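You operate a simulated robot arm through the tools that you are given. There is no shell and no other tool. Be economical: measure what you need, move in short steps, check, and stop when the job is done.

The job below is to be done with a simulated robot arm. You get a single attempt, and the scene is never put back.

## Task
The white sill board is clamped askew: level it and cap both corners by the knobs.
Fine: slacken the clamp, bubble between the lines, clamp tight again; orange caps down over both edges.

Only the result counts: the job must be done as asked and must still hold three seconds after the hand-in. Knocking over, shifting, dropping, spilling or breaking anything else fails it. Lids that push on must go on centred and level and be pressed home; caps that screw on are set level and turned clockwise until they are tight.

## Robot
A 6-joint arm with a two-finger gripper, fixed in place. Base frame: the origin is at the foot of the arm, x ahead of it, y to its left, z up. Units: m, degrees, N and s.
Its first joint turns from -166.0 to 166.0 degrees. Payload 2.54 kg.
The tool frame sits at the grasp point between the pads (the TCP): z along the fingers, y along the line on which they close. The tips reach 0.03 m beyond it. The gripper opens to 0.116 m. The gripper's body begins 0.095 m behind the TCP.
Orientation is that of the tool frame in the base frame, as a unit quaternion [x, y, z, w]. With the fingers straight down and closing along the base's y, the tool's x points along the base's -x, its y along +y and its z along -z.

## Interface
- The arm moves only by the tool step_arm. Its argument "steps" is text: rows parted by semicolons, each of 7 numbers parted by spaces: the shift along the base's x, y, z in m, then the turn, a rotation vector about the base's x, y, z in degrees, then the gripper command, from -1 (shut) to 1 (fully open), values between in proportion. In form: tx ty tz ax ay az gripper; .... A call has 1 to 10 rows; each row shifts and turns the commanded pose from where the row before left it. Each row takes 0.2 s and may step no farther than 0.05 m and 8.6 degrees from the row before; otherwise, or with a gripper value out of range, the whole call is refused. A pose out of reach is approached as far as the arm can. The call stops where the force on the tool passes 40 N (or 10 N more than at its start, if that is more) or the arm is blocked; 0.2 s more then pass. Each finger travels about 0.072 m/s and halts on what it meets, pressing with about 25 N; the grip force reading is that of the motor and also rises with nothing between the fingers. The clock runs only during rows and for 0.2 s after the last one: add rows that do not move to give the fingers time. The reply holds the time, the measured pose of the TCP, the force on the tool along the base axes, the opening and the grip force, in the units named above and with some noise, with the torque about the TCP (base axes, N m) and any sound that the robot's microphone picked up, and new pictures: "show" is both (left out), scene, wrist or none.
- Cameras (640 x 400 px; columns grow to the right, rows downward): "scene" is fixed at [0.2197, 0.6514, 1.6372]; the picture's right is [-0.87, -0.49, 0.00], its down [-0.45, 0.79, -0.42] and it looks along [0.20, -0.36, -0.91] (base axes); focal length 333 px, centre (320, 200). "wrist" rides on the gripper at [0.069, -0.015, -0.122] in the tool frame; the picture's right is [0.21, 0.98, 0.00], its down [-0.83, 0.18, -0.53] and it looks along [-0.52, 0.12, 0.85] (tool axes); focal length 251 px, centre (320, 200).
- pixel_to_xyz(camera, pixels): there is no depth. For up to 12 entries [column, row, z] of the newest picture of that camera ("zoom" is the newest enlarged one), the place [x, y] in the base frame at which the ray of that pixel passes the height z, good to about 0.003 m. No time passes.
- zoom(camera, box): a new picture of the part [left, top, right, bottom] of that camera's present view, enlarged. No time passes.
- finish_job(): hands the job in; it is judged then, once.

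Go step by step. Measure first, check grasps and placings, and put right what went wrong. The budget is 80 turns and 200 pictures, counting those below and the enlarged ones. Unless the task says otherwise, let go and move clear before handing in, and close with one line.

The tools are called after "Request:" by a JSON object that holds its "method" and its "body". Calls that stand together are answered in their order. step_arm: Moves the arm, as the interface text tells. Its arguments: {"type":"object","properties":{"steps":{"type":"string"},"show":{"type":"string","enum":["both","scene","wrist","none"]}},"required":["steps"]} The other tools are called the same way: pixel_to_xyz (camera, pixels) gives the place at which the rays of pixels pass given heights; zoom (camera, box) takes an enlarged picture of a part of a camera's view; finish_job () hands the job in.

At the start:

```text
t: 0.0
eef_pos: [0.28, 0.3857, 1.2451]
ee_rot: [0.0, 1.0, 0.0, 0.0]
contact_force: [-0.2, -0.6, 0.1]
ft_torque: [-0.01, 0.04, 0.02]
width: 0.1161
gripper_force: 0.0
```

scene: 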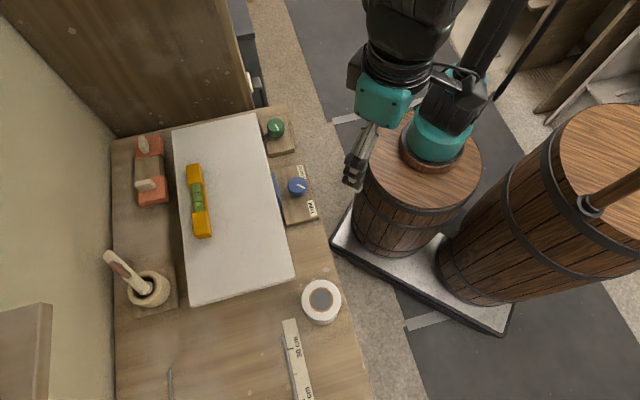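
wrist: 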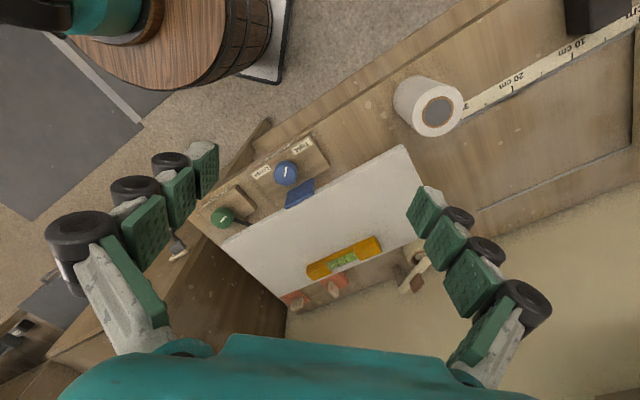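

The white board lies around pixels (235,205) in the scene view, with a yellow level at (198,200), a blue knob at (297,186), a green knob at (276,127) and orange caps at (150,170). I'll enlarge these before moving anything.

Request:
{"method": "zoom", "body": {"camera": "scene", "box": [240, 100, 340, 240]}}

Request:
{"method": "zoom", "body": {"camera": "scene", "box": [110, 110, 220, 320]}}

Request:
{"method": "zoom", "body": {"camera": "wrist", "box": [190, 120, 430, 320]}}

```text
2.86 times, centred on (290, 170) of scene
```

zoom: 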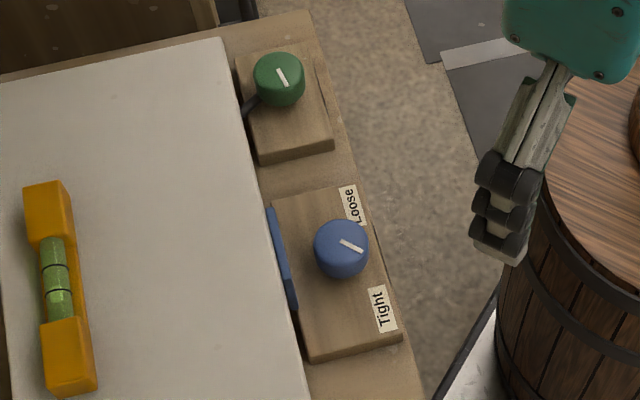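

```text
1.90 times, centred on (165, 215) of scene
```

zoom: 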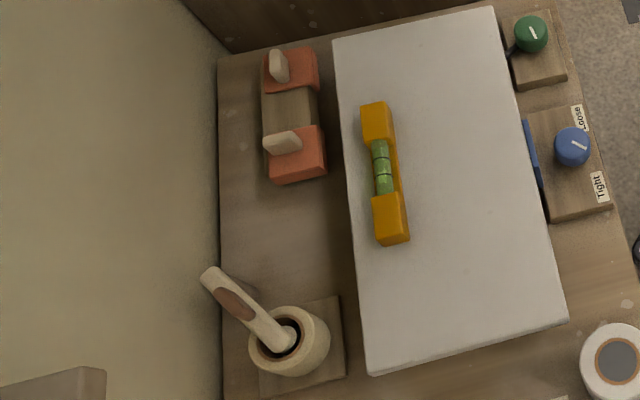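

```text
2.00 times, centred on (310, 220) of wrist
```

zoom: 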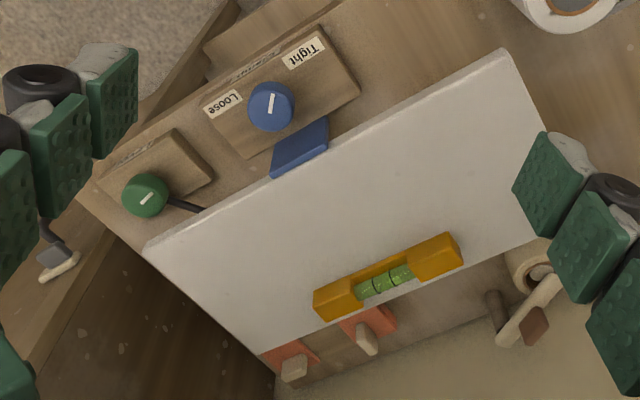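

I need heights, so I'll cast rays through the same points in both views: the blue knob, the green knob, the board corners and the table.

Request:
{"method": "pixel_to_xyz", "body": {"camera": "scene", "pixels": [[297, 185, 0.0], [297, 185, 0.4], [276, 126, 0.0], [276, 126, 0.4], [294, 276, 0.0], [294, 276, 0.4], [256, 113, 0], [256, 113, 0.4], [188, 305, 0], [188, 305, 0.4], [172, 130, 0], [172, 130, 0.4]]}}

Request:
{"method": "pixel_to_xyz", "body": {"camera": "wrist", "pixels": [[286, 172, 0.0], [286, 172, 0.4], [222, 216, 0.0], [222, 216, 0.4], [402, 147, 0.0], [402, 147, 0.4], [222, 241, 0], [222, 241, 0.4], [288, 299, 0], [288, 299, 0.4]]}}

```text
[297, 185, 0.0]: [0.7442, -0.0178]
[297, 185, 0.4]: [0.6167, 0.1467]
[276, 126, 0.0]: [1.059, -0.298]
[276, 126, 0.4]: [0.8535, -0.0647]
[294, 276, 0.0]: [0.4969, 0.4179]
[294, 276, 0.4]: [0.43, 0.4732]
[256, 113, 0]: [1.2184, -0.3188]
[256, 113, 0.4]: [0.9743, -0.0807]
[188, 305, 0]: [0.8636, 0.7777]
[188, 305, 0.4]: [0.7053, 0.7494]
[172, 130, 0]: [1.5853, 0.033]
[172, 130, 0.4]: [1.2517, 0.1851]
```

```text
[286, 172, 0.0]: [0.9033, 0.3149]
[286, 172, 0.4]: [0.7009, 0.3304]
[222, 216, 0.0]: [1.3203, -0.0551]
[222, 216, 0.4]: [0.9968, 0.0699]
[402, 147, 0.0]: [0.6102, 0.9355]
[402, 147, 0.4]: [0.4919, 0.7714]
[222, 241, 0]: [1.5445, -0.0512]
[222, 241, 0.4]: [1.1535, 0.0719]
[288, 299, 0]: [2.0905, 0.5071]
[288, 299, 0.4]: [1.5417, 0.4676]
```

Triangulating puts the blue knob near (0.463, 0.345, 0.885), the green knob near (0.60, 0.222, 0.89), and the board's knob-side edge running about 45° from (0.35, 0.54) to (0.69, 0.20). I'll move above the blue knob for closer views.

Request:
{"method": "step_arm", "body": {"steps": "0.04 -0.01 -0.03 0 0 0 1; 0.04 -0.01 -0.03 0 0 0 1; 0.04 -0.01 -0.03 0 0 0 1; 0.03 -0.01 -0.02 0 0 0 1; 0 0 0 0 0 0 1"}}

```text
refused: row 1 steps farther than a row can; nothing moved
```

That row was 0.051 m long, just over the limit, so I'll send smaller steps.

Request:
{"method": "step_arm", "body": {"steps": "0.035 -0.01 -0.03 0 0 0 1; 0.035 -0.01 -0.03 0 0 0 1; 0.035 -0.01 -0.03 0 0 0 1; 0.035 -0.01 -0.02 0 0 0 1; 0 0 0 0 0 0 1"}}

```text
t: 1.2
eef_pos: [0.4205, 0.3463, 1.1328]
ee_rot: [0.0, 1.0, 0.0, 0.0]
contact_force: [-0.4, -1.3, 0.3]
ft_torque: [-0.01, 0.01, 0.02]
width: 0.1163
gripper_force: 0.2
```

scene: 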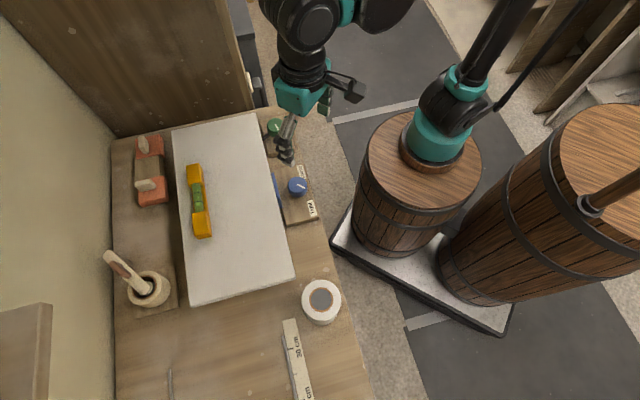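
wrist: 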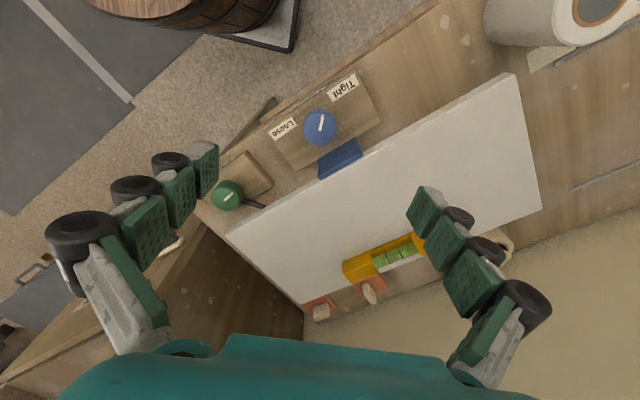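

The blue knob is now at wrist pixel (320,127), so I'll re-triangulate and zoom in on the knobs, the level and the caps.

Request:
{"method": "pixel_to_xyz", "body": {"camera": "wrist", "pixels": [[320, 125, 0.85], [320, 125, 0.9], [227, 193, 0.85], [227, 193, 0.9], [515, 76, 0.85], [515, 76, 0.9], [226, 233, 0.85], [226, 233, 0.9], [540, 206, 0.85], [540, 206, 0.9]]}}

Request:
{"method": "pixel_to_xyz", "body": {"camera": "scene", "pixels": [[297, 184, 0.85], [297, 184, 0.9], [276, 126, 0.85], [276, 126, 0.9], [294, 275, 0.85], [294, 275, 0.9], [256, 113, 0.85], [256, 113, 0.9], [188, 303, 0.85], [188, 303, 0.9]]}}

Request:
{"method": "zoom", "body": {"camera": "wrist", "box": [190, 60, 400, 260]}}

Request:
{"method": "zoom", "body": {"camera": "wrist", "box": [290, 220, 430, 330]}}

```text
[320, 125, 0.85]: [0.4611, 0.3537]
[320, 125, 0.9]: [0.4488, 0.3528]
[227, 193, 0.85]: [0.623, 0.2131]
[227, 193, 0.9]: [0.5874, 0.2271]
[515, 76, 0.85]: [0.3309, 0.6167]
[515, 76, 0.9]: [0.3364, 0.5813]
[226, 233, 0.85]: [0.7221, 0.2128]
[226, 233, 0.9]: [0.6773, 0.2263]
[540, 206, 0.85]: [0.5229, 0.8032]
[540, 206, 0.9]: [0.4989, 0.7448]
```

```text
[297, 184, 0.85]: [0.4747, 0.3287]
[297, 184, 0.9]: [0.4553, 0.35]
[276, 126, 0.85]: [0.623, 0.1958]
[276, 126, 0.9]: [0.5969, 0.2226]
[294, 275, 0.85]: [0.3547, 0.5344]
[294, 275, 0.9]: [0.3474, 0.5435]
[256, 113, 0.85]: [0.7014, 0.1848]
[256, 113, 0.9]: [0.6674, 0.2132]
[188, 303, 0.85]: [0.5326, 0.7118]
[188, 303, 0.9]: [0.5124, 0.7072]
```

```text
2.00 times, centred on (295, 160) of wrist
```

zoom: 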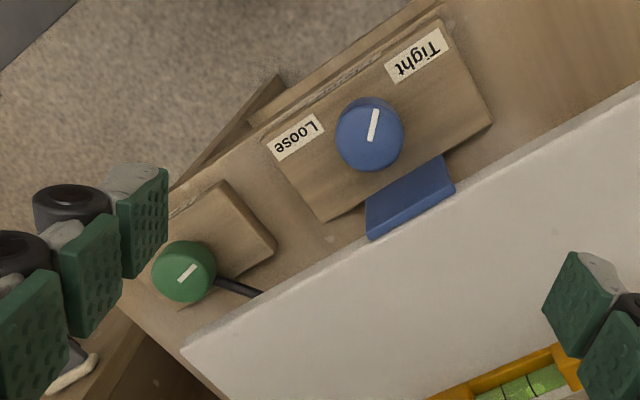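

```text
3.64 times, centred on (360, 275) of wrist
```

zoom: 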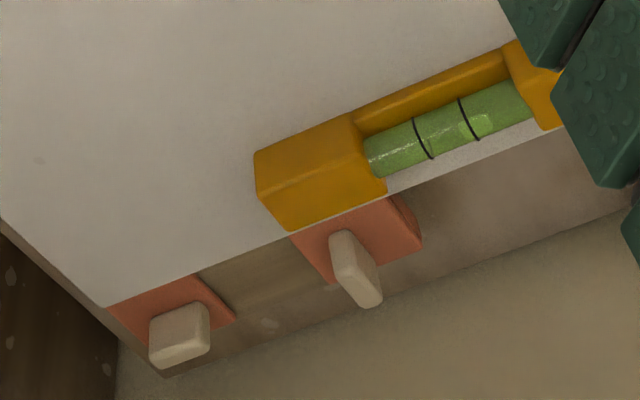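

The knob tops sit near z 0.90 and the board top is higher, about z 0.943. The knob-side corners are near (0.341, 0.551) and (0.637, 0.238). I'll yaw +43.4° so the fingers close along the board edge, then hover over the blue knob.

Request:
{"method": "step_arm", "body": {"steps": "0.01 0 -0.02 0 0 7.23 0.3; 0.01 0.001 -0.02 0 0 7.23 0.3; 0.01 0.001 -0.02 0 0 7.23 0.3; 0.0045 0.001 -0.02 0 0 7.23 0.3; 0 0.001 -0.02 0 0 7.23 0.3; 0 0 -0.01 0 0 7.23 0.3; 0 0 0 0 0 0 0.3"}}

```text
t: 2.8
eef_pos: [0.4561, 0.3493, 1.0237]
ee_rot: [-0.371, 0.929, -0.001, -0.001]
contact_force: [-0.2, -0.2, 0.3]
ft_torque: [-0.01, 0.03, 0.02]
width: 0.0754
gripper_force: 0.1
```

scene: 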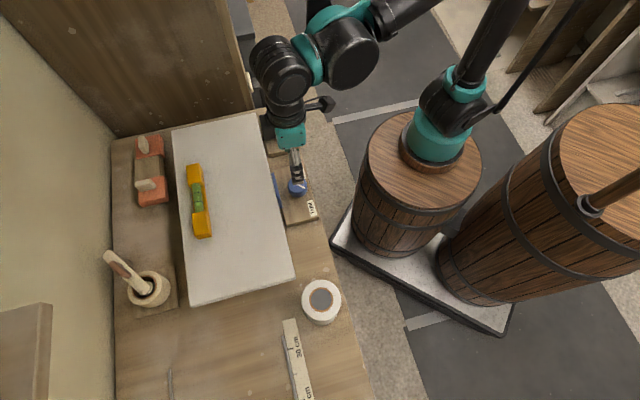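
wrist: 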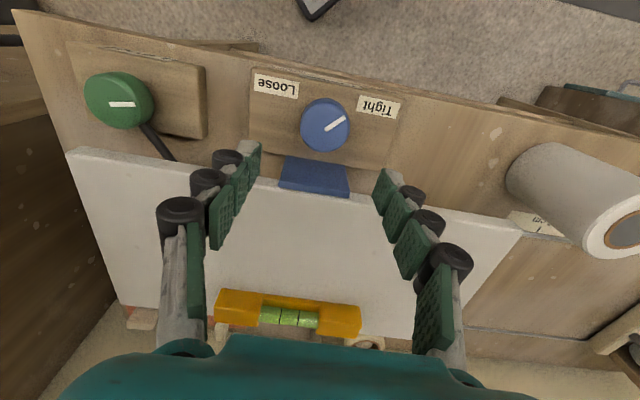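

The gripper now looks straight across the board, with the blue pointer aimed towards Tight at wrist (335,125). I'll measure the knob positions and read the bubble.

Request:
{"method": "pixel_to_xyz", "body": {"camera": "wrist", "pixels": [[325, 118, 0.9], [325, 118, 0.89], [325, 118, 0.91], [112, 95, 0.9], [112, 95, 0.91], [67, 152, 0.945], [521, 230, 0.945], [262, 68, 0.87], [398, 165, 0.87], [348, 118, 0.9], [302, 118, 0.9]]}}

Request:
{"method": "zoom", "body": {"camera": "wrist", "box": [210, 50, 430, 200]}}

Request:
{"method": "zoom", "body": {"camera": "wrist", "box": [200, 270, 380, 360]}}

Request:
{"method": "zoom", "body": {"camera": "scene", "box": [120, 120, 220, 250]}}

```text
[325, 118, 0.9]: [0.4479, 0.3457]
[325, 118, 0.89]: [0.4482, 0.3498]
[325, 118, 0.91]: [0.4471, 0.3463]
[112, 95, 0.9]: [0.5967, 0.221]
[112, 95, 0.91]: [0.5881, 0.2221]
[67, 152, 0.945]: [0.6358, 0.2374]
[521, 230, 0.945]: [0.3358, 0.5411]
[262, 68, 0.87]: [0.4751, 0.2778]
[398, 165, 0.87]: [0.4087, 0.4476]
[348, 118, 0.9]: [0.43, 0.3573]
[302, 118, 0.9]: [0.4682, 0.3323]
```

```text
2.67 times, centred on (320, 125) of wrist
```

zoom: 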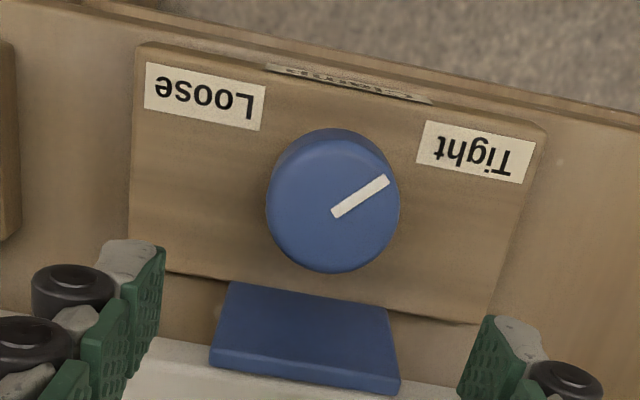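

```text
3.56 times, centred on (290, 315) of wrist
```

zoom: 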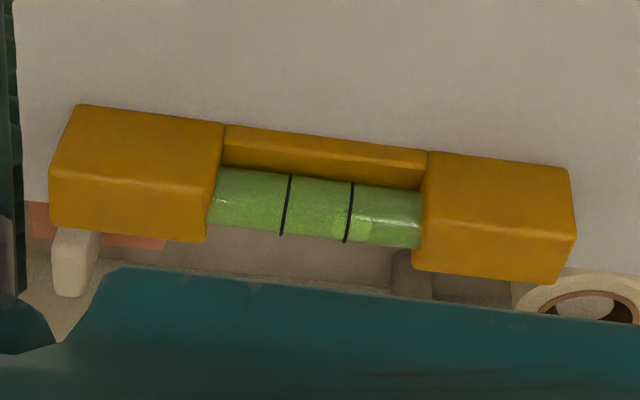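

```text
3.08 times, centred on (170, 185) of scene
```

zoom: 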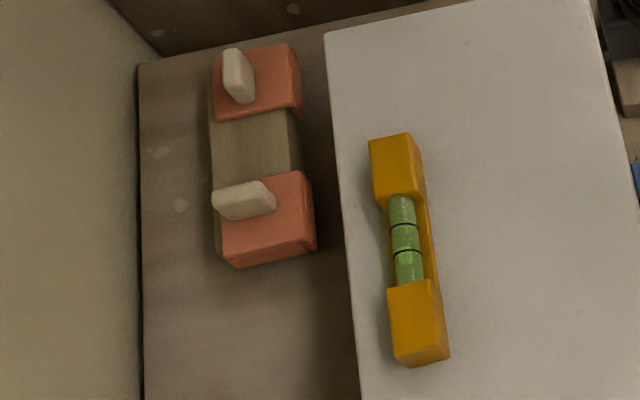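

I refine the blue knob centre to about (0.454, 0.351) with a diameter of about 0.047. The bubble sits right of the lines, towards the paper-roll end. To leave room for a CCW loosening stroke clear of the jaw, I'll yaw back 40° and then descend around the knob.

Request:
{"method": "step_arm", "body": {"steps": "-0.001 0.001 -0.02 0 0 -8 0.3; -0.001 0.001 -0.02 0 0 -8 0.3; 0 0 -0.02 0 0 -8 0.3; 0 0 -0.015 0 0 -8 0.3; 0 0 -0.01 0 0 -8 0.3; 0 0 -0.01 0 0 0 0.3; 0 0 -0.01 0 0 0 0.3; 0 0 -0.005 0 0 0 0.3; 0 0 0 0 0 0 0.3"}}

```text
t: 4.8
eef_pos: [0.4535, 0.3539, 0.9139]
ee_rot: [-0.03, 1.0, 0.0, 0.0]
contact_force: [0.5, 0.8, -1.8]
ft_torque: [0.02, 0.02, -0.02]
width: 0.0755
gripper_force: 0.1
```

scene: 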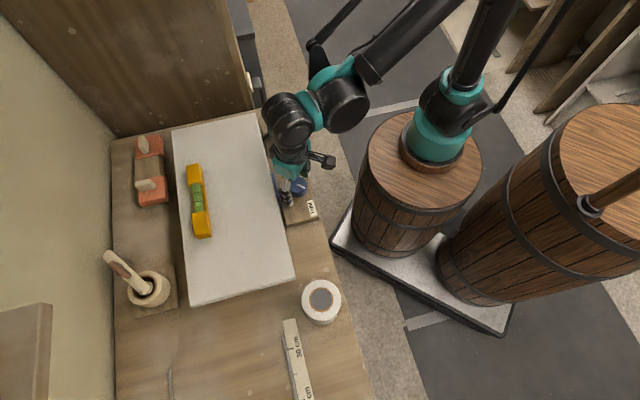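
wrist: 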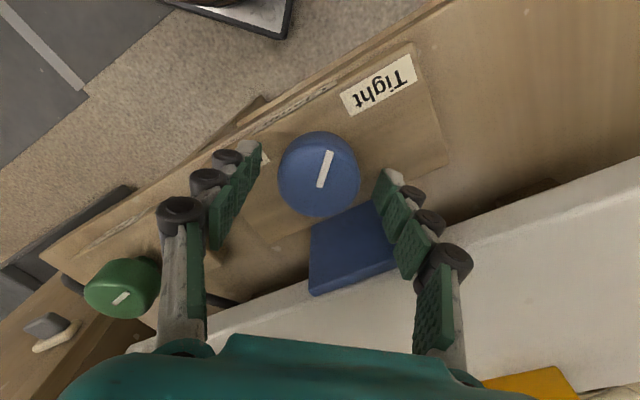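

The knob is centred between the fingers at wrist (320,172), but its top is only at tip level, and the right finger is close to the blue jaw. I'll yaw +18° away from the jaw and go lower.

Request:
{"method": "step_arm", "body": {"steps": "0 -0.001 0 0 0 6 0.3; 0 -0.001 0 0 0 6 0.3; 0 0 0 0 0 6 0.3; 0 0 -0.006 0 0 0 0.3; 0 0 -0.006 0 0 0 0.3; 0 0 -0.004 0 0 0 0.3; 0 0 0 0 0 0 0.3"}}

```text
t: 6.4
eef_pos: [0.4534, 0.3519, 0.8976]
ee_rot: [-0.186, 0.983, 0.0, 0.0]
contact_force: [0.0, -0.4, -0.8]
ft_torque: [-0.04, 0.0, 0.02]
width: 0.0754
gripper_force: 0.1
```

scene: 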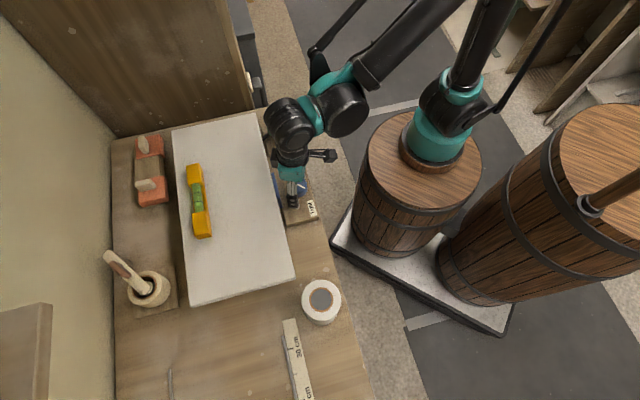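
wrist: 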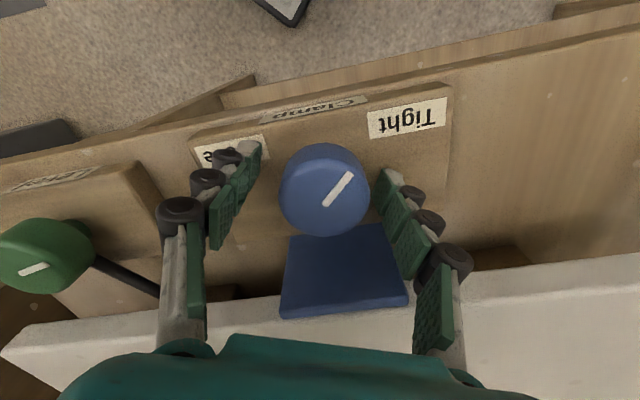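

The tips are now around the knob and clear of the jaw, and the label reads "Clamp". I'll lower a little more and close.

Request:
{"method": "step_arm", "body": {"steps": "0 0 -0.004 0 0 0 0.3; 0 0 -0.003 0 0 0 0.3; 0 0 0 0 0 0 -0.3; 0 0 0 0 0 0 -0.6; 0 0 0 0 0 0 -0.6; 0 0 0 0 0 0 -0.6"}}

```text
t: 6.8
eef_pos: [0.4539, 0.3522, 0.8972]
ee_rot: [-0.186, 0.983, 0.001, 0.001]
contact_force: [-1.1, -4.1, 62.0]
ft_torque: [-0.32, 0.03, 0.01]
width: 0.0749
gripper_force: 35.7
stopped in row 2: the force on the tool passed its limit at 50 N (the readings are from after the stop); the commanded pose is now the measured one
```

scene: 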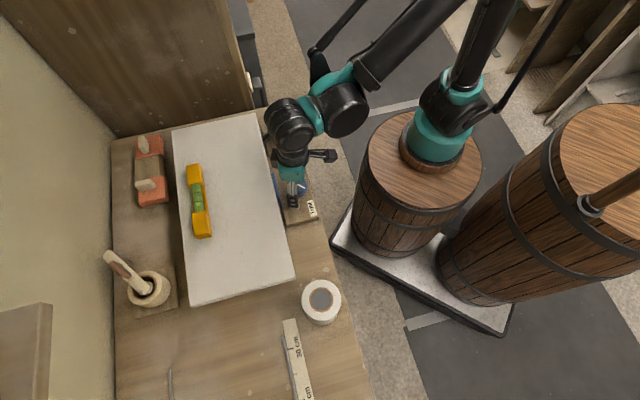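
wrist: 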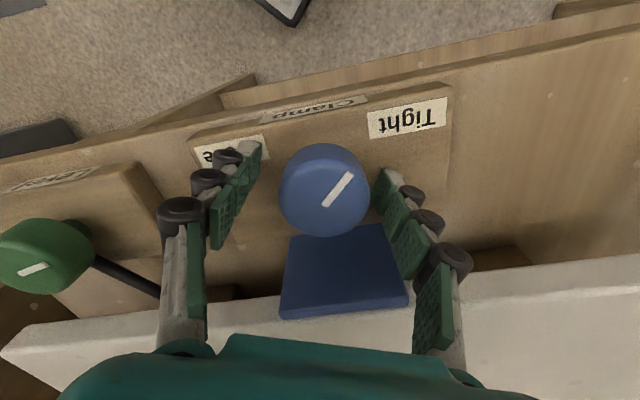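

The tips touched the block top at TCP z 0.897, so I'll lift 3 mm and close on the knob.

Request:
{"method": "step_arm", "body": {"steps": "0 0 0.004 0 0 0 0.3; 0 0 0 0 0 0 0; 0 0 0 0 0 0 -0.4; 0 0 0 0 0 0 -0.6; 0 0 0 0 0 0 -0.6", "show": "wrist"}}

```text
t: 8.2
eef_pos: [0.4536, 0.3541, 0.9015]
ee_rot: [-0.187, 0.982, 0.001, 0.001]
contact_force: [-8.1, 6.0, 32.6]
ft_torque: [-0.33, 0.68, -0.05]
width: 0.0462
gripper_force: 45.2
stopped in row 5: the force on the tool passed its limit at 74 N (the readings are from after the stop); the commanded pose is now the measured one
```

wrist: 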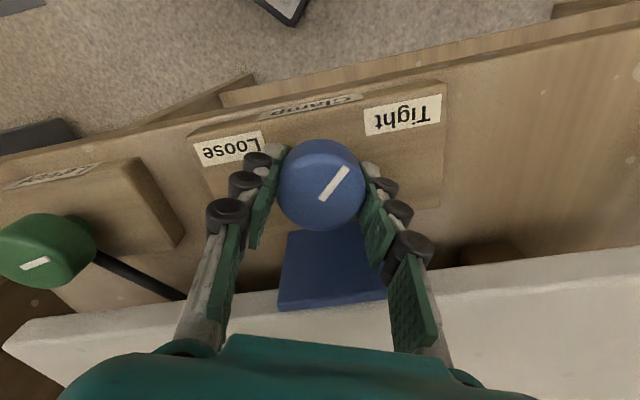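

Closing pushed the tips onto the block with about 33 N upward, because the fingertips dip as they close. I'll open slightly, raise 5 mm and regrip.

Request:
{"method": "step_arm", "body": {"steps": "0 0 0.001 0 0 0 0; 0 -0.001 0.004 0 0 0 0; 0 0 0 0 0 0 -0.2; 0 0 0 0 0 0 -0.3; 0 0 0 0 0 0 -0.3", "show": "none"}}

```text
t: 9.4
eef_pos: [0.4538, 0.3532, 0.9055]
ee_rot: [-0.186, 0.983, 0.001, 0.001]
contact_force: [-4.6, 11.0, 2.3]
ft_torque: [0.25, 0.05, -0.09]
width: 0.0486
gripper_force: 6.2
```

The grip is light at 0.0486 with a small sideways push. I'll shift 1 mm, grip firmly and start turning CCW in small steps.

Request:
{"method": "step_arm", "body": {"steps": "-0.0005 0.0015 0 0 0 0 -0.4; 0 0 0 0 0 0 -0.6; 0 0 0 0 0 4 -0.6; 0 0 0 0 0 4 -0.6; 0 0 0 0 0 4 -0.6", "show": "wrist"}}

```text
t: 10.6
eef_pos: [0.4533, 0.3531, 0.906]
ee_rot: [-0.288, 0.957, 0.0, 0.0]
contact_force: [-6.5, 26.3, 16.3]
ft_torque: [0.34, 0.71, -0.08]
width: 0.046
gripper_force: 45.2
```

wrist: 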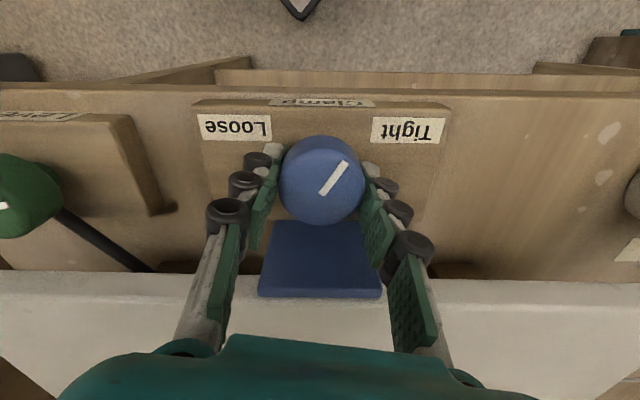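

The knob turned with the gripper, since the pointer stays fixed in the view while the labels rotate, and the torque is low. The side load rose to 26 N, so I'll undo the y shift and keep turning.

Request:
{"method": "step_arm", "body": {"steps": "0 -0.0015 0.001 0 0 0 -0.6; 0 0 0 0 0 6 -0.6; 0 0 0 0 0 6 -0.6", "show": "none"}}

```text
t: 11.0
eef_pos: [0.4531, 0.3537, 0.9055]
ee_rot: [-0.292, 0.957, 0.002, 0.0]
contact_force: [-6.4, 14.4, -10.9]
ft_torque: [0.31, 0.03, -0.06]
width: 0.0458
gripper_force: 45.2
stopped in row 2: the force on the tool passed its limit at 43 N (the readings are from after the stop); the commanded pose is now the measured one
```

Gripping makes the arm and knob stiff, so small offsets build up force. I'll release, recentre and regrip to relieve the stress, then check the forces.

Request:
{"method": "step_arm", "body": {"steps": "0 0 0 0 0 0 0; 0 0 0 0 0 0 0; 0 0 0 0 0 0 -0.2; 0 0 0 0 0 0 -0.24; 0 0 0 0 0 0 -0.24;0 0 0 0 0 0 -0.24", "show": "wrist"}}

```text
t: 12.4
eef_pos: [0.4545, 0.3539, 0.9056]
ee_rot: [-0.291, 0.957, 0.003, 0.0]
contact_force: [-4.5, 5.5, 1.7]
ft_torque: [0.14, 0.12, 0.02]
width: 0.0488
gripper_force: 4.0
```

wrist: 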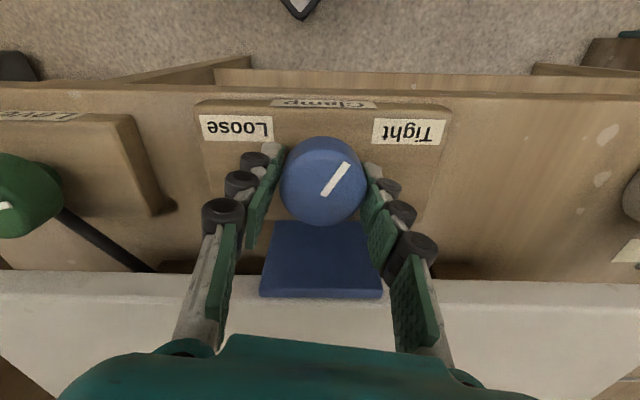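

With a light grip the readings are calm, with only about 7 N lateral. I'll nudge about 0.7 mm along the closing line and turn with a moderate grip.

Request:
{"method": "step_arm", "body": {"steps": "-0.0004 0.0006 0 0 0 0 -0.24; 0 0 0 0 0 0 -0.3; 0 0 0 0 0 5 -0.3; 0 0 0 0 0 5 -0.3; 0 0 0 0 0 5 -0.3; 0 0 0 0 0 5 -0.3; 0 0 0 0 0 5 -0.3", "show": "wrist"}}

```text
t: 14.0
eef_pos: [0.4523, 0.3542, 0.9065]
ee_rot: [-0.492, 0.871, 0.003, 0.0]
contact_force: [-9.7, 6.0, -3.9]
ft_torque: [0.16, 0.0, -0.07]
width: 0.0484
gripper_force: 5.6
```

wrist: 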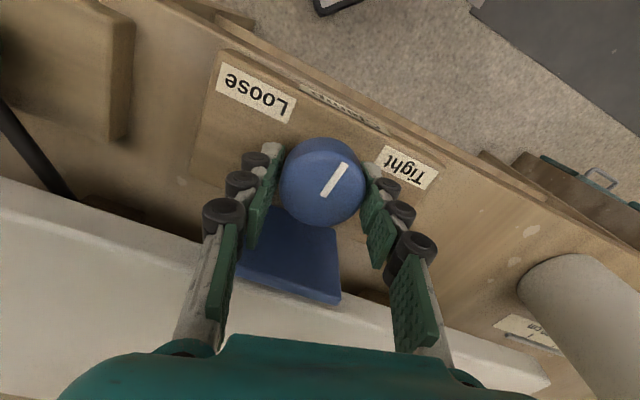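

The light grip works: the pointer is now midway between Tight and Loose. I'll release, yaw back 40°, regrip and turn on towards Loose.

Request:
{"method": "step_arm", "body": {"steps": "0 0 0 0 0 0 0.05; 0 0 0 0 0 0 0.05; 0 0 0 0 0 -8 0.05; 0 0 0 0 0 -8 0.05; 0 0 0 0 0 -8 0.05; 0 0 0 0 0 -8 0.05; 0.001 -0.001 0 0 0 -8 0.05; 0 0 0 0 0 0 -0.2; 0 0 0 0 0 0 -0.28; 0 0 0 0 0 0 -0.3", "show": "wrist"}}

```text
t: 16.2
eef_pos: [0.4545, 0.3527, 0.9046]
ee_rot: [-0.163, 0.987, 0.003, 0.001]
contact_force: [-2.5, 10.6, 8.1]
ft_torque: [0.19, 0.1, -0.02]
width: 0.0462
gripper_force: 44.9
```

wrist: 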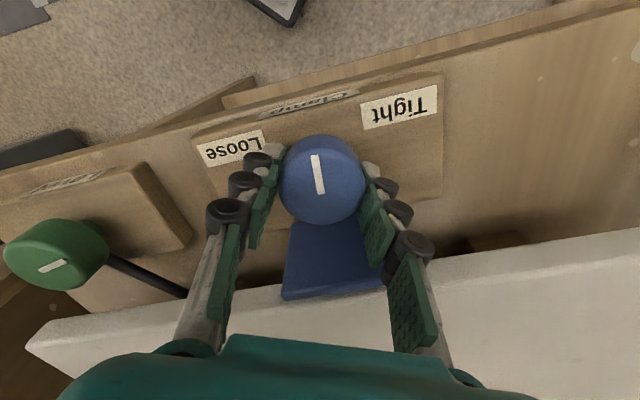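

The pointer now aims at the block front, midway. I'll turn another 45° CCW.

Request:
{"method": "step_arm", "body": {"steps": "0 0 0 0 0 0 -0.24; 0 0 0 0 0 5 -0.28; 0 0 0 0 0 5 -0.28; 0 0 0 0 0 5 -0.28; 0 0 0 0 0 5 -0.28; 0 0 0 0 0 5 -0.28; 0 0 0 0 0 5 -0.28; 0 0 0 0 0 5 -0.28; 0 0 0 0 0 5 -0.28; 0 0 0 0 0 5 -0.28", "show": "wrist"}}

```text
t: 17.6
eef_pos: [0.4541, 0.3559, 0.9066]
ee_rot: [-0.368, 0.93, 0.005, 0.0]
contact_force: [-8.5, 11.9, -5.2]
ft_torque: [0.05, 0.31, -0.07]
width: 0.0463
gripper_force: 45.2
stopped in row 7: the force on the tool passed its limit at 42 N (the readings are from after the stop); the commanded pose is now the measured one
```

wrist: 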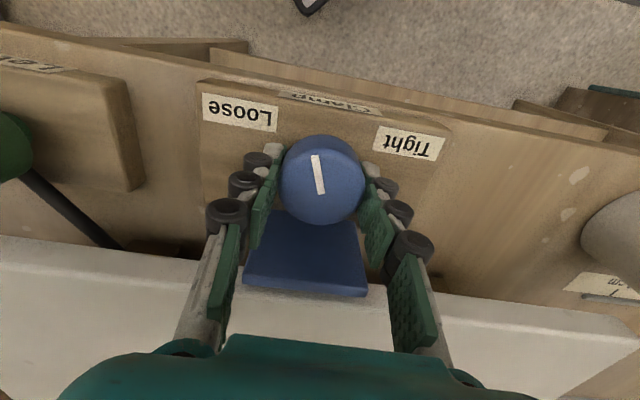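

The strong grip built up stress again, but the knob turned 25° further. I'll open, regrip lightly and continue.

Request:
{"method": "step_arm", "body": {"steps": "0 0 0 0 0 0 0; 0 0 0 0 0 0 0; 0 -0.001 -0.001 0 0 0 -0.15; 0 0 0 0 0 0 -0.22; 0 0 0 0 0 5 -0.24; 0 0 0 0 0 5 -0.24; 0 0 0 0 0 5 -0.24; 0 0 0 0 0 5 -0.24; 0 0 0 0 0 5 -0.24; 0 0 0 0 0 5 -0.24", "show": "both"}}

```text
t: 19.8
eef_pos: [0.4542, 0.3531, 0.9048]
ee_rot: [-0.597, 0.802, 0.004, -0.001]
contact_force: [-8.0, 7.0, -1.6]
ft_torque: [0.12, 0.13, -0.17]
width: 0.051
gripper_force: 5.1
```

scene: 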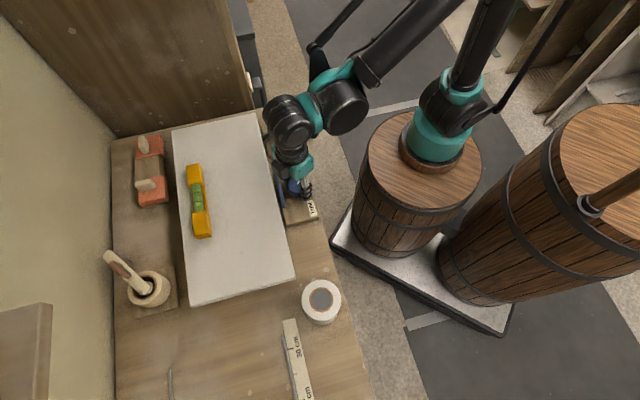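
wrist: 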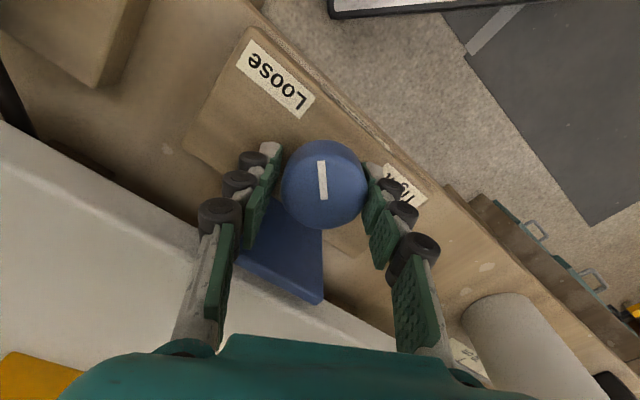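

The pointer is now about 25° short of the Loose label, and torque is rising slightly. I'll back off 40°, regrip and continue to the stop.

Request:
{"method": "step_arm", "body": {"steps": "0 0 0 0 0 0 0.1; 0 0 0 0 0 -8 0.1; 0 0 0 0 0 -8 0.1; 0 0 0 0 0 -8 0.1; 0 0 0 0 0 -8 0.1; 0 0 0 0 0 -8 -0.1; 0 0 0 0 0 0 -0.2; 0 0 0 0 0 0 -0.24; 0 0 0 0 0 5 -0.26; 0 0 0 0 0 5 -0.26", "show": "none"}}

Request:
{"method": "step_arm", "body": {"steps": "0 0 0 0 0 5 -0.26; 0 0 0 0 0 5 -0.26; 0 0 0 0 0 5 -0.26; 0 0 0 0 0 5 -0.26", "show": "wrist"}}

```text
t: 22.0
eef_pos: [0.4543, 0.3531, 0.905]
ee_rot: [-0.368, 0.93, 0.004, 0.001]
contact_force: [-4.4, 9.6, 0.1]
ft_torque: [0.15, 0.06, -0.13]
width: 0.05
gripper_force: 5.4
```

```text
t: 23.0
eef_pos: [0.4541, 0.3535, 0.9054]
ee_rot: [-0.525, 0.851, 0.004, 0.0]
contact_force: [-9.1, 10.0, -0.2]
ft_torque: [0.18, 0.12, -0.16]
width: 0.051
gripper_force: 5.9
```

wrist: 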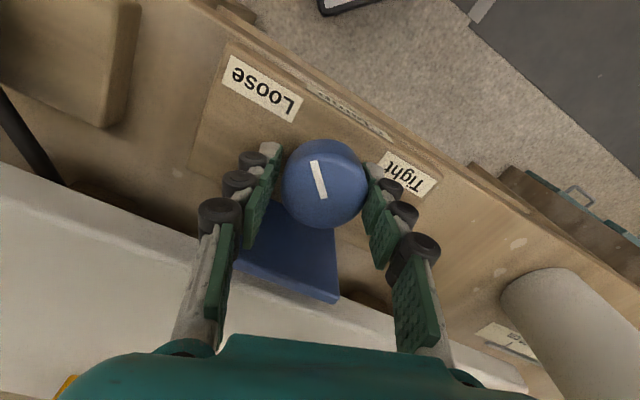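

The knob now seems to slip in the light grip near the loose end. I'll grip firmly once and test for a stop with small turns.

Request:
{"method": "step_arm", "body": {"steps": "0 0 0 0 0 0 0.1; 0 0 0 0 0 -8 0.1; 0 0 0 0 0 -8 0; 0 0 0 0 0 -8 -0.15; 0 0 0 0 0 0 -0.25; 0 0 0 0 0 0 -0.3; 0 0 0 0 0 0 -0.34; 0 0 0 0 0 4 -0.34; 0 0 0 0 0 4 -0.34; 0 0 0 0 0 4 -0.34", "show": "wrist"}}

```text
t: 25.2
eef_pos: [0.455, 0.3528, 0.9048]
ee_rot: [-0.433, 0.901, 0.004, 0.0]
contact_force: [-9.3, 17.0, 0.2]
ft_torque: [0.28, 0.15, -0.18]
width: 0.0504
gripper_force: 9.2
```

wrist: 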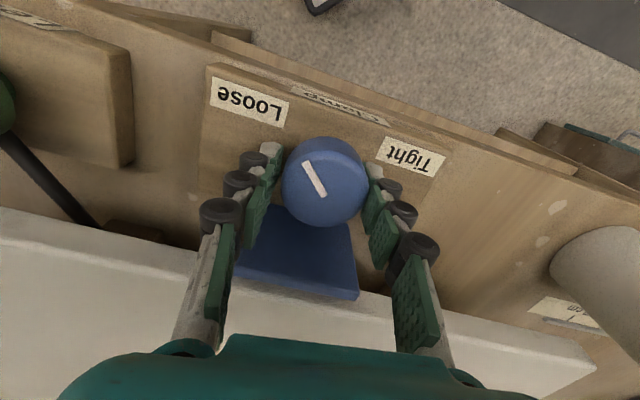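

The knob has stopped turning with its pointer at the Loose end, so the clamp is slack. I'll release, lift and move towards the green knob while checking the bubble.

Request:
{"method": "step_arm", "body": {"steps": "0 0 0 0 0 0 0.1; 0 0 0 0 0 0 0.3; 0 0 0.04 0 0 0 0.3; 0 0 0.04 0 0 0 0.3; 0 0 0.03 0 0 -4 0.3; 0 0 0 0 0 -4 0.3"}}

```text
t: 26.6
eef_pos: [0.4564, 0.3511, 1.0158]
ee_rot: [-0.367, 0.93, 0.004, 0.001]
contact_force: [0.4, 0.1, -0.1]
ft_torque: [0.02, -0.03, 0.01]
width: 0.0753
gripper_force: 0.1
```

scene: 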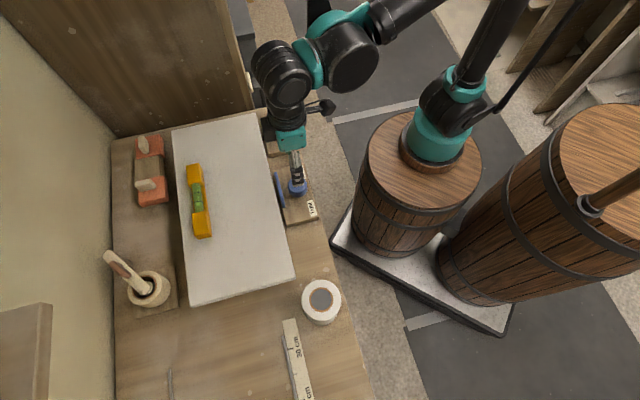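
wrist: 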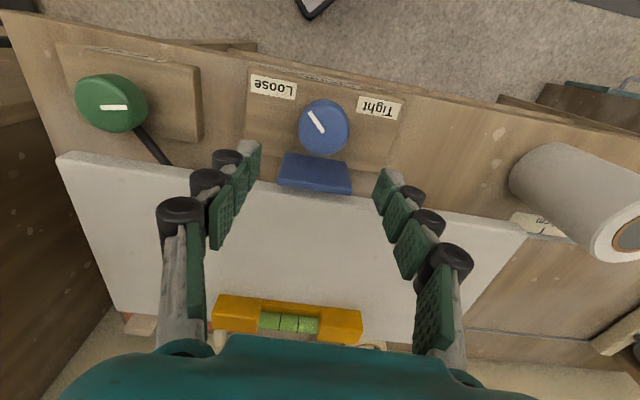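

The clamp pointer is on the Loose side. Next I'll locate the green knob precisely and zoom on the bubble as a reference.

Request:
{"method": "pixel_to_xyz", "body": {"camera": "wrist", "pixels": [[113, 101, 0.89], [113, 101, 0.9], [113, 101, 0.91], [56, 45, 0.865], [202, 67, 0.865], [197, 140, 0.865]]}}

Request:
{"method": "pixel_to_xyz", "body": {"camera": "scene", "pixels": [[276, 126, 0.89], [276, 126, 0.9], [276, 126, 0.91]]}}

Request:
{"method": "zoom", "body": {"camera": "wrist", "box": [40, 30, 240, 170]}}

Request:
{"method": "zoom", "body": {"camera": "scene", "box": [180, 155, 220, 245]}}

Request:
{"method": "zoom", "body": {"camera": "wrist", "box": [250, 295, 330, 345]}}

```text
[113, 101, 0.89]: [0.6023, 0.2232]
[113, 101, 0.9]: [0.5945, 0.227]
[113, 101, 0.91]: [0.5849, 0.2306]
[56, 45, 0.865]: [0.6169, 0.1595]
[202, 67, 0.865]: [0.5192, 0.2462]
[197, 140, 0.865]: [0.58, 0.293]
```

```text
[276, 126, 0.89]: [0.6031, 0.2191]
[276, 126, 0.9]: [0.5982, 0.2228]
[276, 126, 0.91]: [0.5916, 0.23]
```

```text
2.86 times, centred on (140, 100) of wrist
```

zoom: 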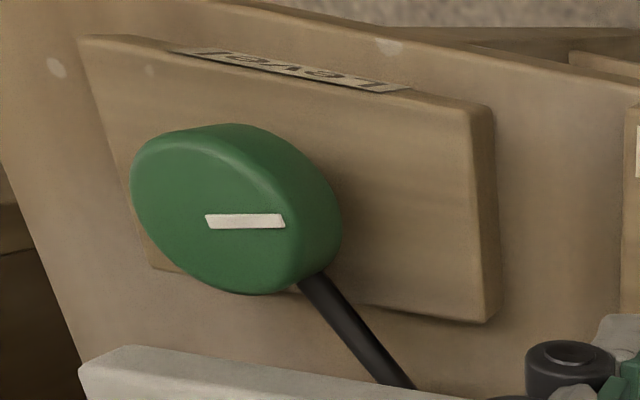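

```text
4.44 times, centred on (200, 200) of scene
```

zoom: 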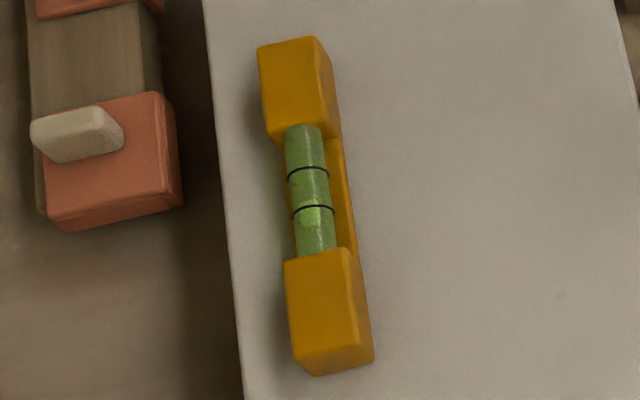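

```text
8.00 times, centred on (290, 320) of wrist
```

zoom: 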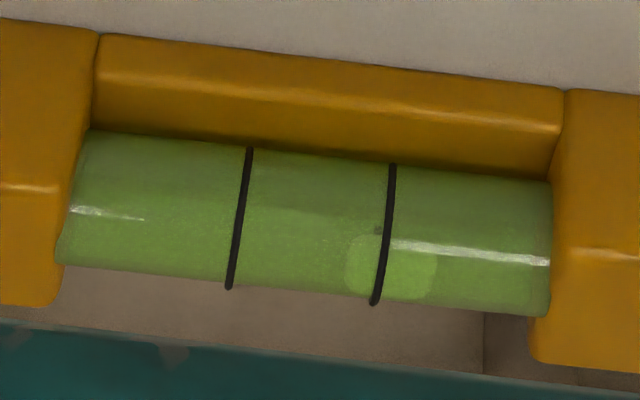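

The bubble straddles the right-hand line in the 8x zoom, at about (385,265), so the board needs a small tilt change. The green knob is near (0.600, 0.221). First I'll find the brown end panel so the gripper body clears it.

Request:
{"method": "pixel_to_xyz", "body": {"camera": "scene", "pixels": [[251, 109, 0.85], [112, 138, 0.85], [290, 106, 0.85], [366, 390, 0.85], [215, 0, 0.85], [251, 109, 0.95]]}}

Request:
{"method": "pixel_to_xyz", "body": {"camera": "wrist", "pixels": [[5, 110, 0.85], [108, 310, 0.85], [15, 12, 0.85], [56, 160, 0.943], [112, 310, 0.94]]}}

Request:
{"method": "zoom", "body": {"camera": "scene", "box": [200, 60, 320, 180]}}

```text
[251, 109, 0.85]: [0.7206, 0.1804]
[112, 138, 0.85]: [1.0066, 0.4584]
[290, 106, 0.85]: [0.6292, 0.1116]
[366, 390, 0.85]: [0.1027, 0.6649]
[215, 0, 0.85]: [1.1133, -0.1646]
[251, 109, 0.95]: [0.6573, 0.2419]
```

```text
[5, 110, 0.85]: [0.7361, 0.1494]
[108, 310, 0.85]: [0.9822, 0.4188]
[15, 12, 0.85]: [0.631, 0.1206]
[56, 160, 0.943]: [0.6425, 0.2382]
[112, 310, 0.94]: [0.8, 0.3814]
```

```text
3.33 times, centred on (260, 120) of scene
```

zoom: 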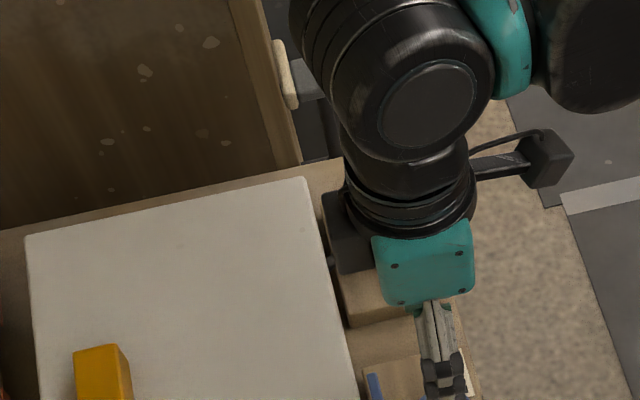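

The panel stands about 0.10 m beyond the board's end and only on the board side, so the green knob is accessible. I'll move over it and lower part way.

Request:
{"method": "step_arm", "body": {"steps": "0.0288 -0.026 0 0 0 0 0.3; 0.0288 -0.026 0 0 0 0 0.3; 0.0288 -0.026 0 0 0 0 0.3; 0.0288 -0.026 0 0 0 0 0.3; 0.0284 -0.026 0 0 0 0 0.3; 0 0 -0.04 0 0 0 0.3; 0 0 -0.04 0 0 0 0.3; 0 0 0 0 0 0 0.3"}}

```text
t: 28.4
eef_pos: [0.5947, 0.2207, 0.9372]
ee_rot: [-0.369, 0.93, 0.004, 0.0]
contact_force: [-0.3, 0.6, 0.8]
ft_torque: [0.03, 0.03, 0.01]
width: 0.0755
gripper_force: 0.2
```

scene: 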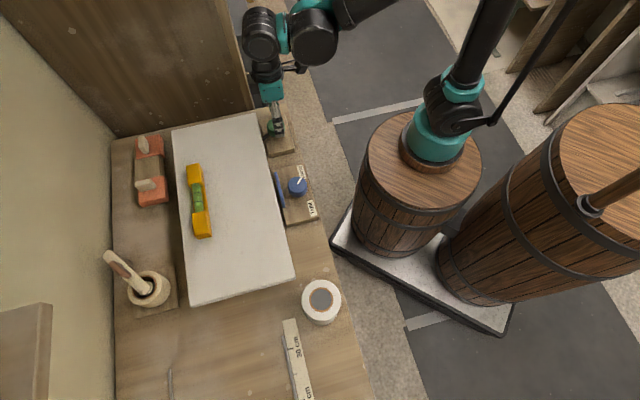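
wrist: 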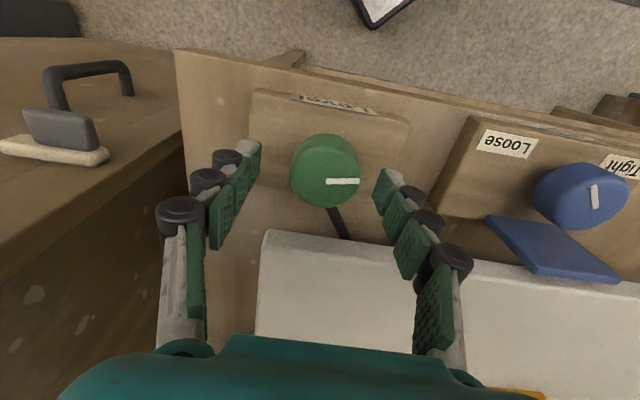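

The green knob is at wrist (326,173) with the rod leading away under the board. I'll check the centring.

Request:
{"method": "pixel_to_xyz", "body": {"camera": "wrist", "pixels": [[326, 173, 0.89], [326, 173, 0.9], [326, 165, 0.88], [292, 173, 0.89], [360, 173, 0.89]]}}

Request:
{"method": "zoom", "body": {"camera": "wrist", "box": [240, 80, 420, 260]}}

```text
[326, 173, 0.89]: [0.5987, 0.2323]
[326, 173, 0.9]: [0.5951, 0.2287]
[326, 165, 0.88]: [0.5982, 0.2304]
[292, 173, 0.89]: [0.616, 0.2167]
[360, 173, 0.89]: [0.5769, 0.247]
```

```text
2.22 times, centred on (330, 170) of wrist
```

zoom: 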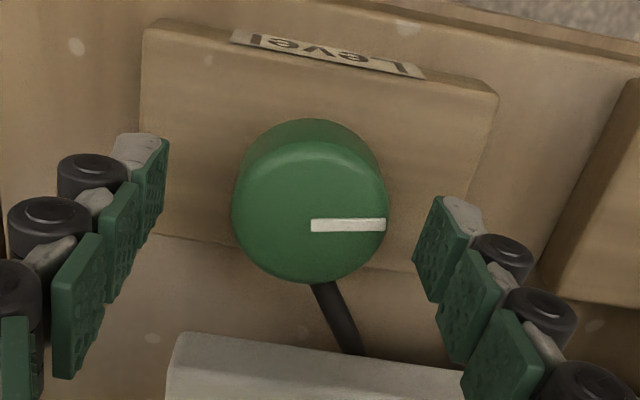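

I refine the green centre to about (0.598, 0.229). I'll shift there and descend to the grip height that worked on the blue knob.

Request:
{"method": "step_arm", "body": {"steps": "0.0033 0.0083 0 0 0 0 0.3; 0 0 -0.012 0 0 0 0.3; 0 0 -0.01 0 0 0 0.3; 0 0 -0.007 0 0 0 0.3; 0 0 0 0 0 0 0.3", "show": "wrist"}}

```text
t: 29.6
eef_pos: [0.6004, 0.2305, 0.9077]
ee_rot: [-0.368, 0.93, 0.004, 0.0]
contact_force: [-0.3, 0.5, -0.6]
ft_torque: [0.02, 0.0, -0.02]
width: 0.0752
gripper_force: 0.0
```

wrist: 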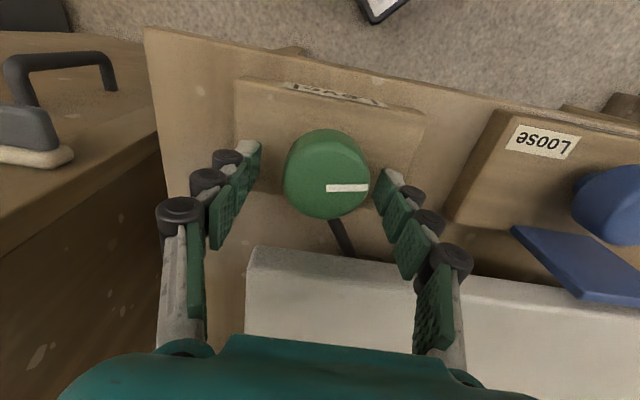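

The knob is between the fingers, about 3 mm to one side. I'll centre, grip lightly and make a +15° trial turn while watching the bubble in the scene view.

Request:
{"method": "step_arm", "body": {"steps": "-0.002 0.002 -0.002 0 0 0 0; 0 0 0 0 0 0 -0.1; 0 0 0 0 0 0 -0.2; 0 0 0 0 0 0 -0.26; 0 0 0 0 0 5 -0.28; 0 0 0 0 0 5 -0.28; 0 0 0 0 0 5 -0.28", "show": "wrist"}}

Request:
{"method": "zoom", "body": {"camera": "scene", "box": [180, 175, 216, 219]}}

```text
t: 31.2
eef_pos: [0.5991, 0.2321, 0.9045]
ee_rot: [-0.487, 0.873, 0.004, 0.0]
contact_force: [-2.2, 2.9, 27.3]
ft_torque: [-0.24, 0.36, -0.03]
width: 0.0462
gripper_force: 44.8
```

wrist: 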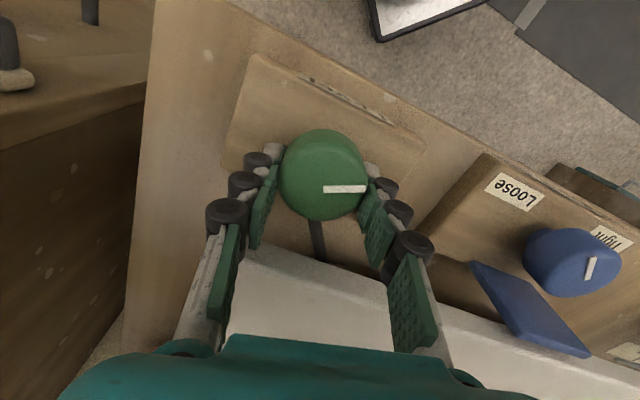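

```text
9.09 times, centred on (198, 197) of scene
```

zoom: 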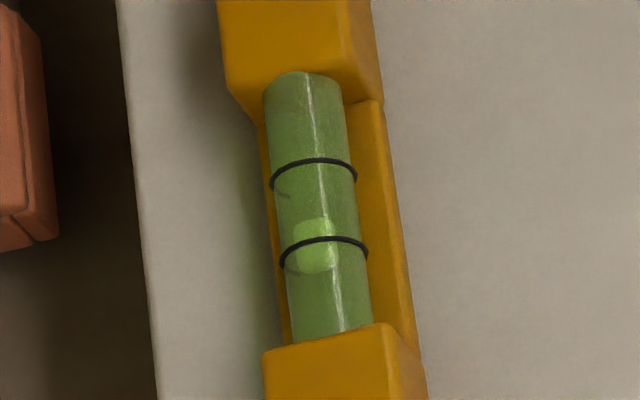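

The knob turned 15° and the bubble is at zoom (315,245), across the lower line. I'll turn another 15° and compare.

Request:
{"method": "step_arm", "body": {"steps": "0 0 0 0 0 5 -0.28; 0 0 0 0 0 5 -0.28; 0 0 0 0 0 5 -0.28", "show": "none"}}

Request:
{"method": "zoom", "body": {"camera": "scene", "box": [180, 175, 216, 219]}}

```text
t: 32.1
eef_pos: [0.5978, 0.2334, 0.9039]
ee_rot: [-0.596, 0.803, 0.005, -0.002]
contact_force: [-10.8, 4.0, 14.2]
ft_torque: [-0.17, 0.58, -0.08]
width: 0.046
gripper_force: 44.8
stopped in row 3: the force on the tool passed its limit at 41 N (the readings are from after the stop); the commanded pose is now the measured one
```

```text
9.09 times, centred on (198, 197) of scene
```

zoom: 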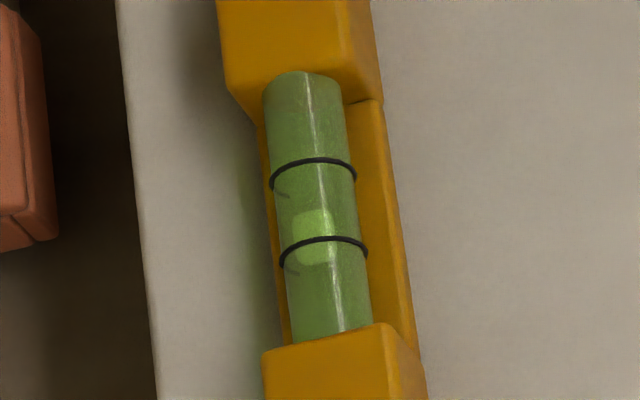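

Positive turning moves the bubble towards the centre, from row 245 to 237 for 15°, and mid-lines is about row 200. That leaves roughly 65°, so I'll regrip 40° back and continue.

Request:
{"method": "step_arm", "body": {"steps": "0 0 0.001 0 0 0 0; 0 0 0.002 0 0 0 0.02; 0.0005 -0.0015 0 0 0 -8 0.02; 0 0 0 0 0 -8 0.02; 0 0 0 0 0 -8 0.02; 0 0 0 0 0 -8 0.02; 0 0 0 0 0 -8 0; 0 0 0 0 0 0 -0.15; 0 0 0 0 0 0 -0.22; 0 0 0 0 0 0 -0.24", "show": "none"}}

Request:
{"method": "step_arm", "body": {"steps": "0 0 0 0 0 5 -0.25; 0 0 0 0 0 5 -0.26; 0 0 0 0 0 5 -0.26; 0 0 0 0 0 5 -0.26; 0 0 0 0 0 5 -0.26; 0 0 0 0 0 5 -0.26; 0 0 0 0 0 5 -0.26; 0 0 0 0 0 5 -0.26", "show": "wrist"}}

Request:
{"method": "zoom", "body": {"camera": "scene", "box": [180, 175, 216, 219]}}

```text
t: 34.3
eef_pos: [0.5991, 0.2314, 0.9069]
ee_rot: [-0.285, 0.959, 0.005, 0.0]
contact_force: [3.5, -6.5, 2.2]
ft_torque: [-0.15, -0.1, 0.03]
width: 0.0489
gripper_force: 3.4
```

```text
t: 36.1
eef_pos: [0.597, 0.2329, 0.9057]
ee_rot: [-0.597, 0.802, 0.006, -0.002]
contact_force: [-26.8, 10.9, -19.2]
ft_torque: [0.52, 0.48, -0.18]
width: 0.0461
gripper_force: 44.8
```

wrist: 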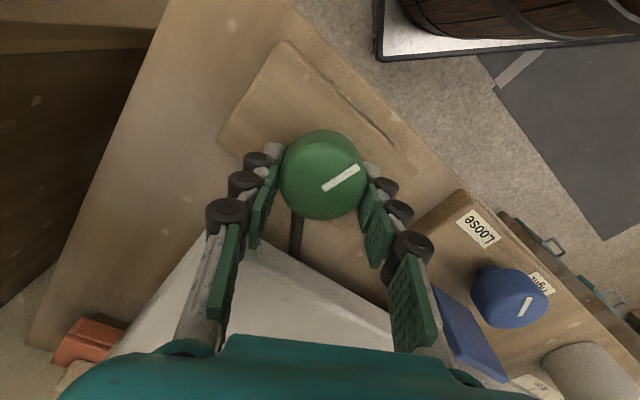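

```text
9.09 times, centred on (198, 197) of scene
```

zoom: 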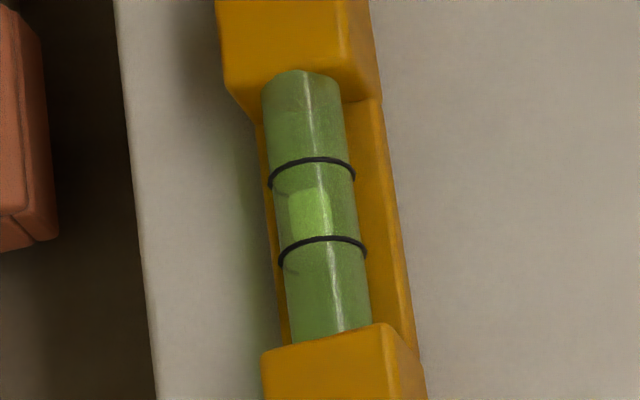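

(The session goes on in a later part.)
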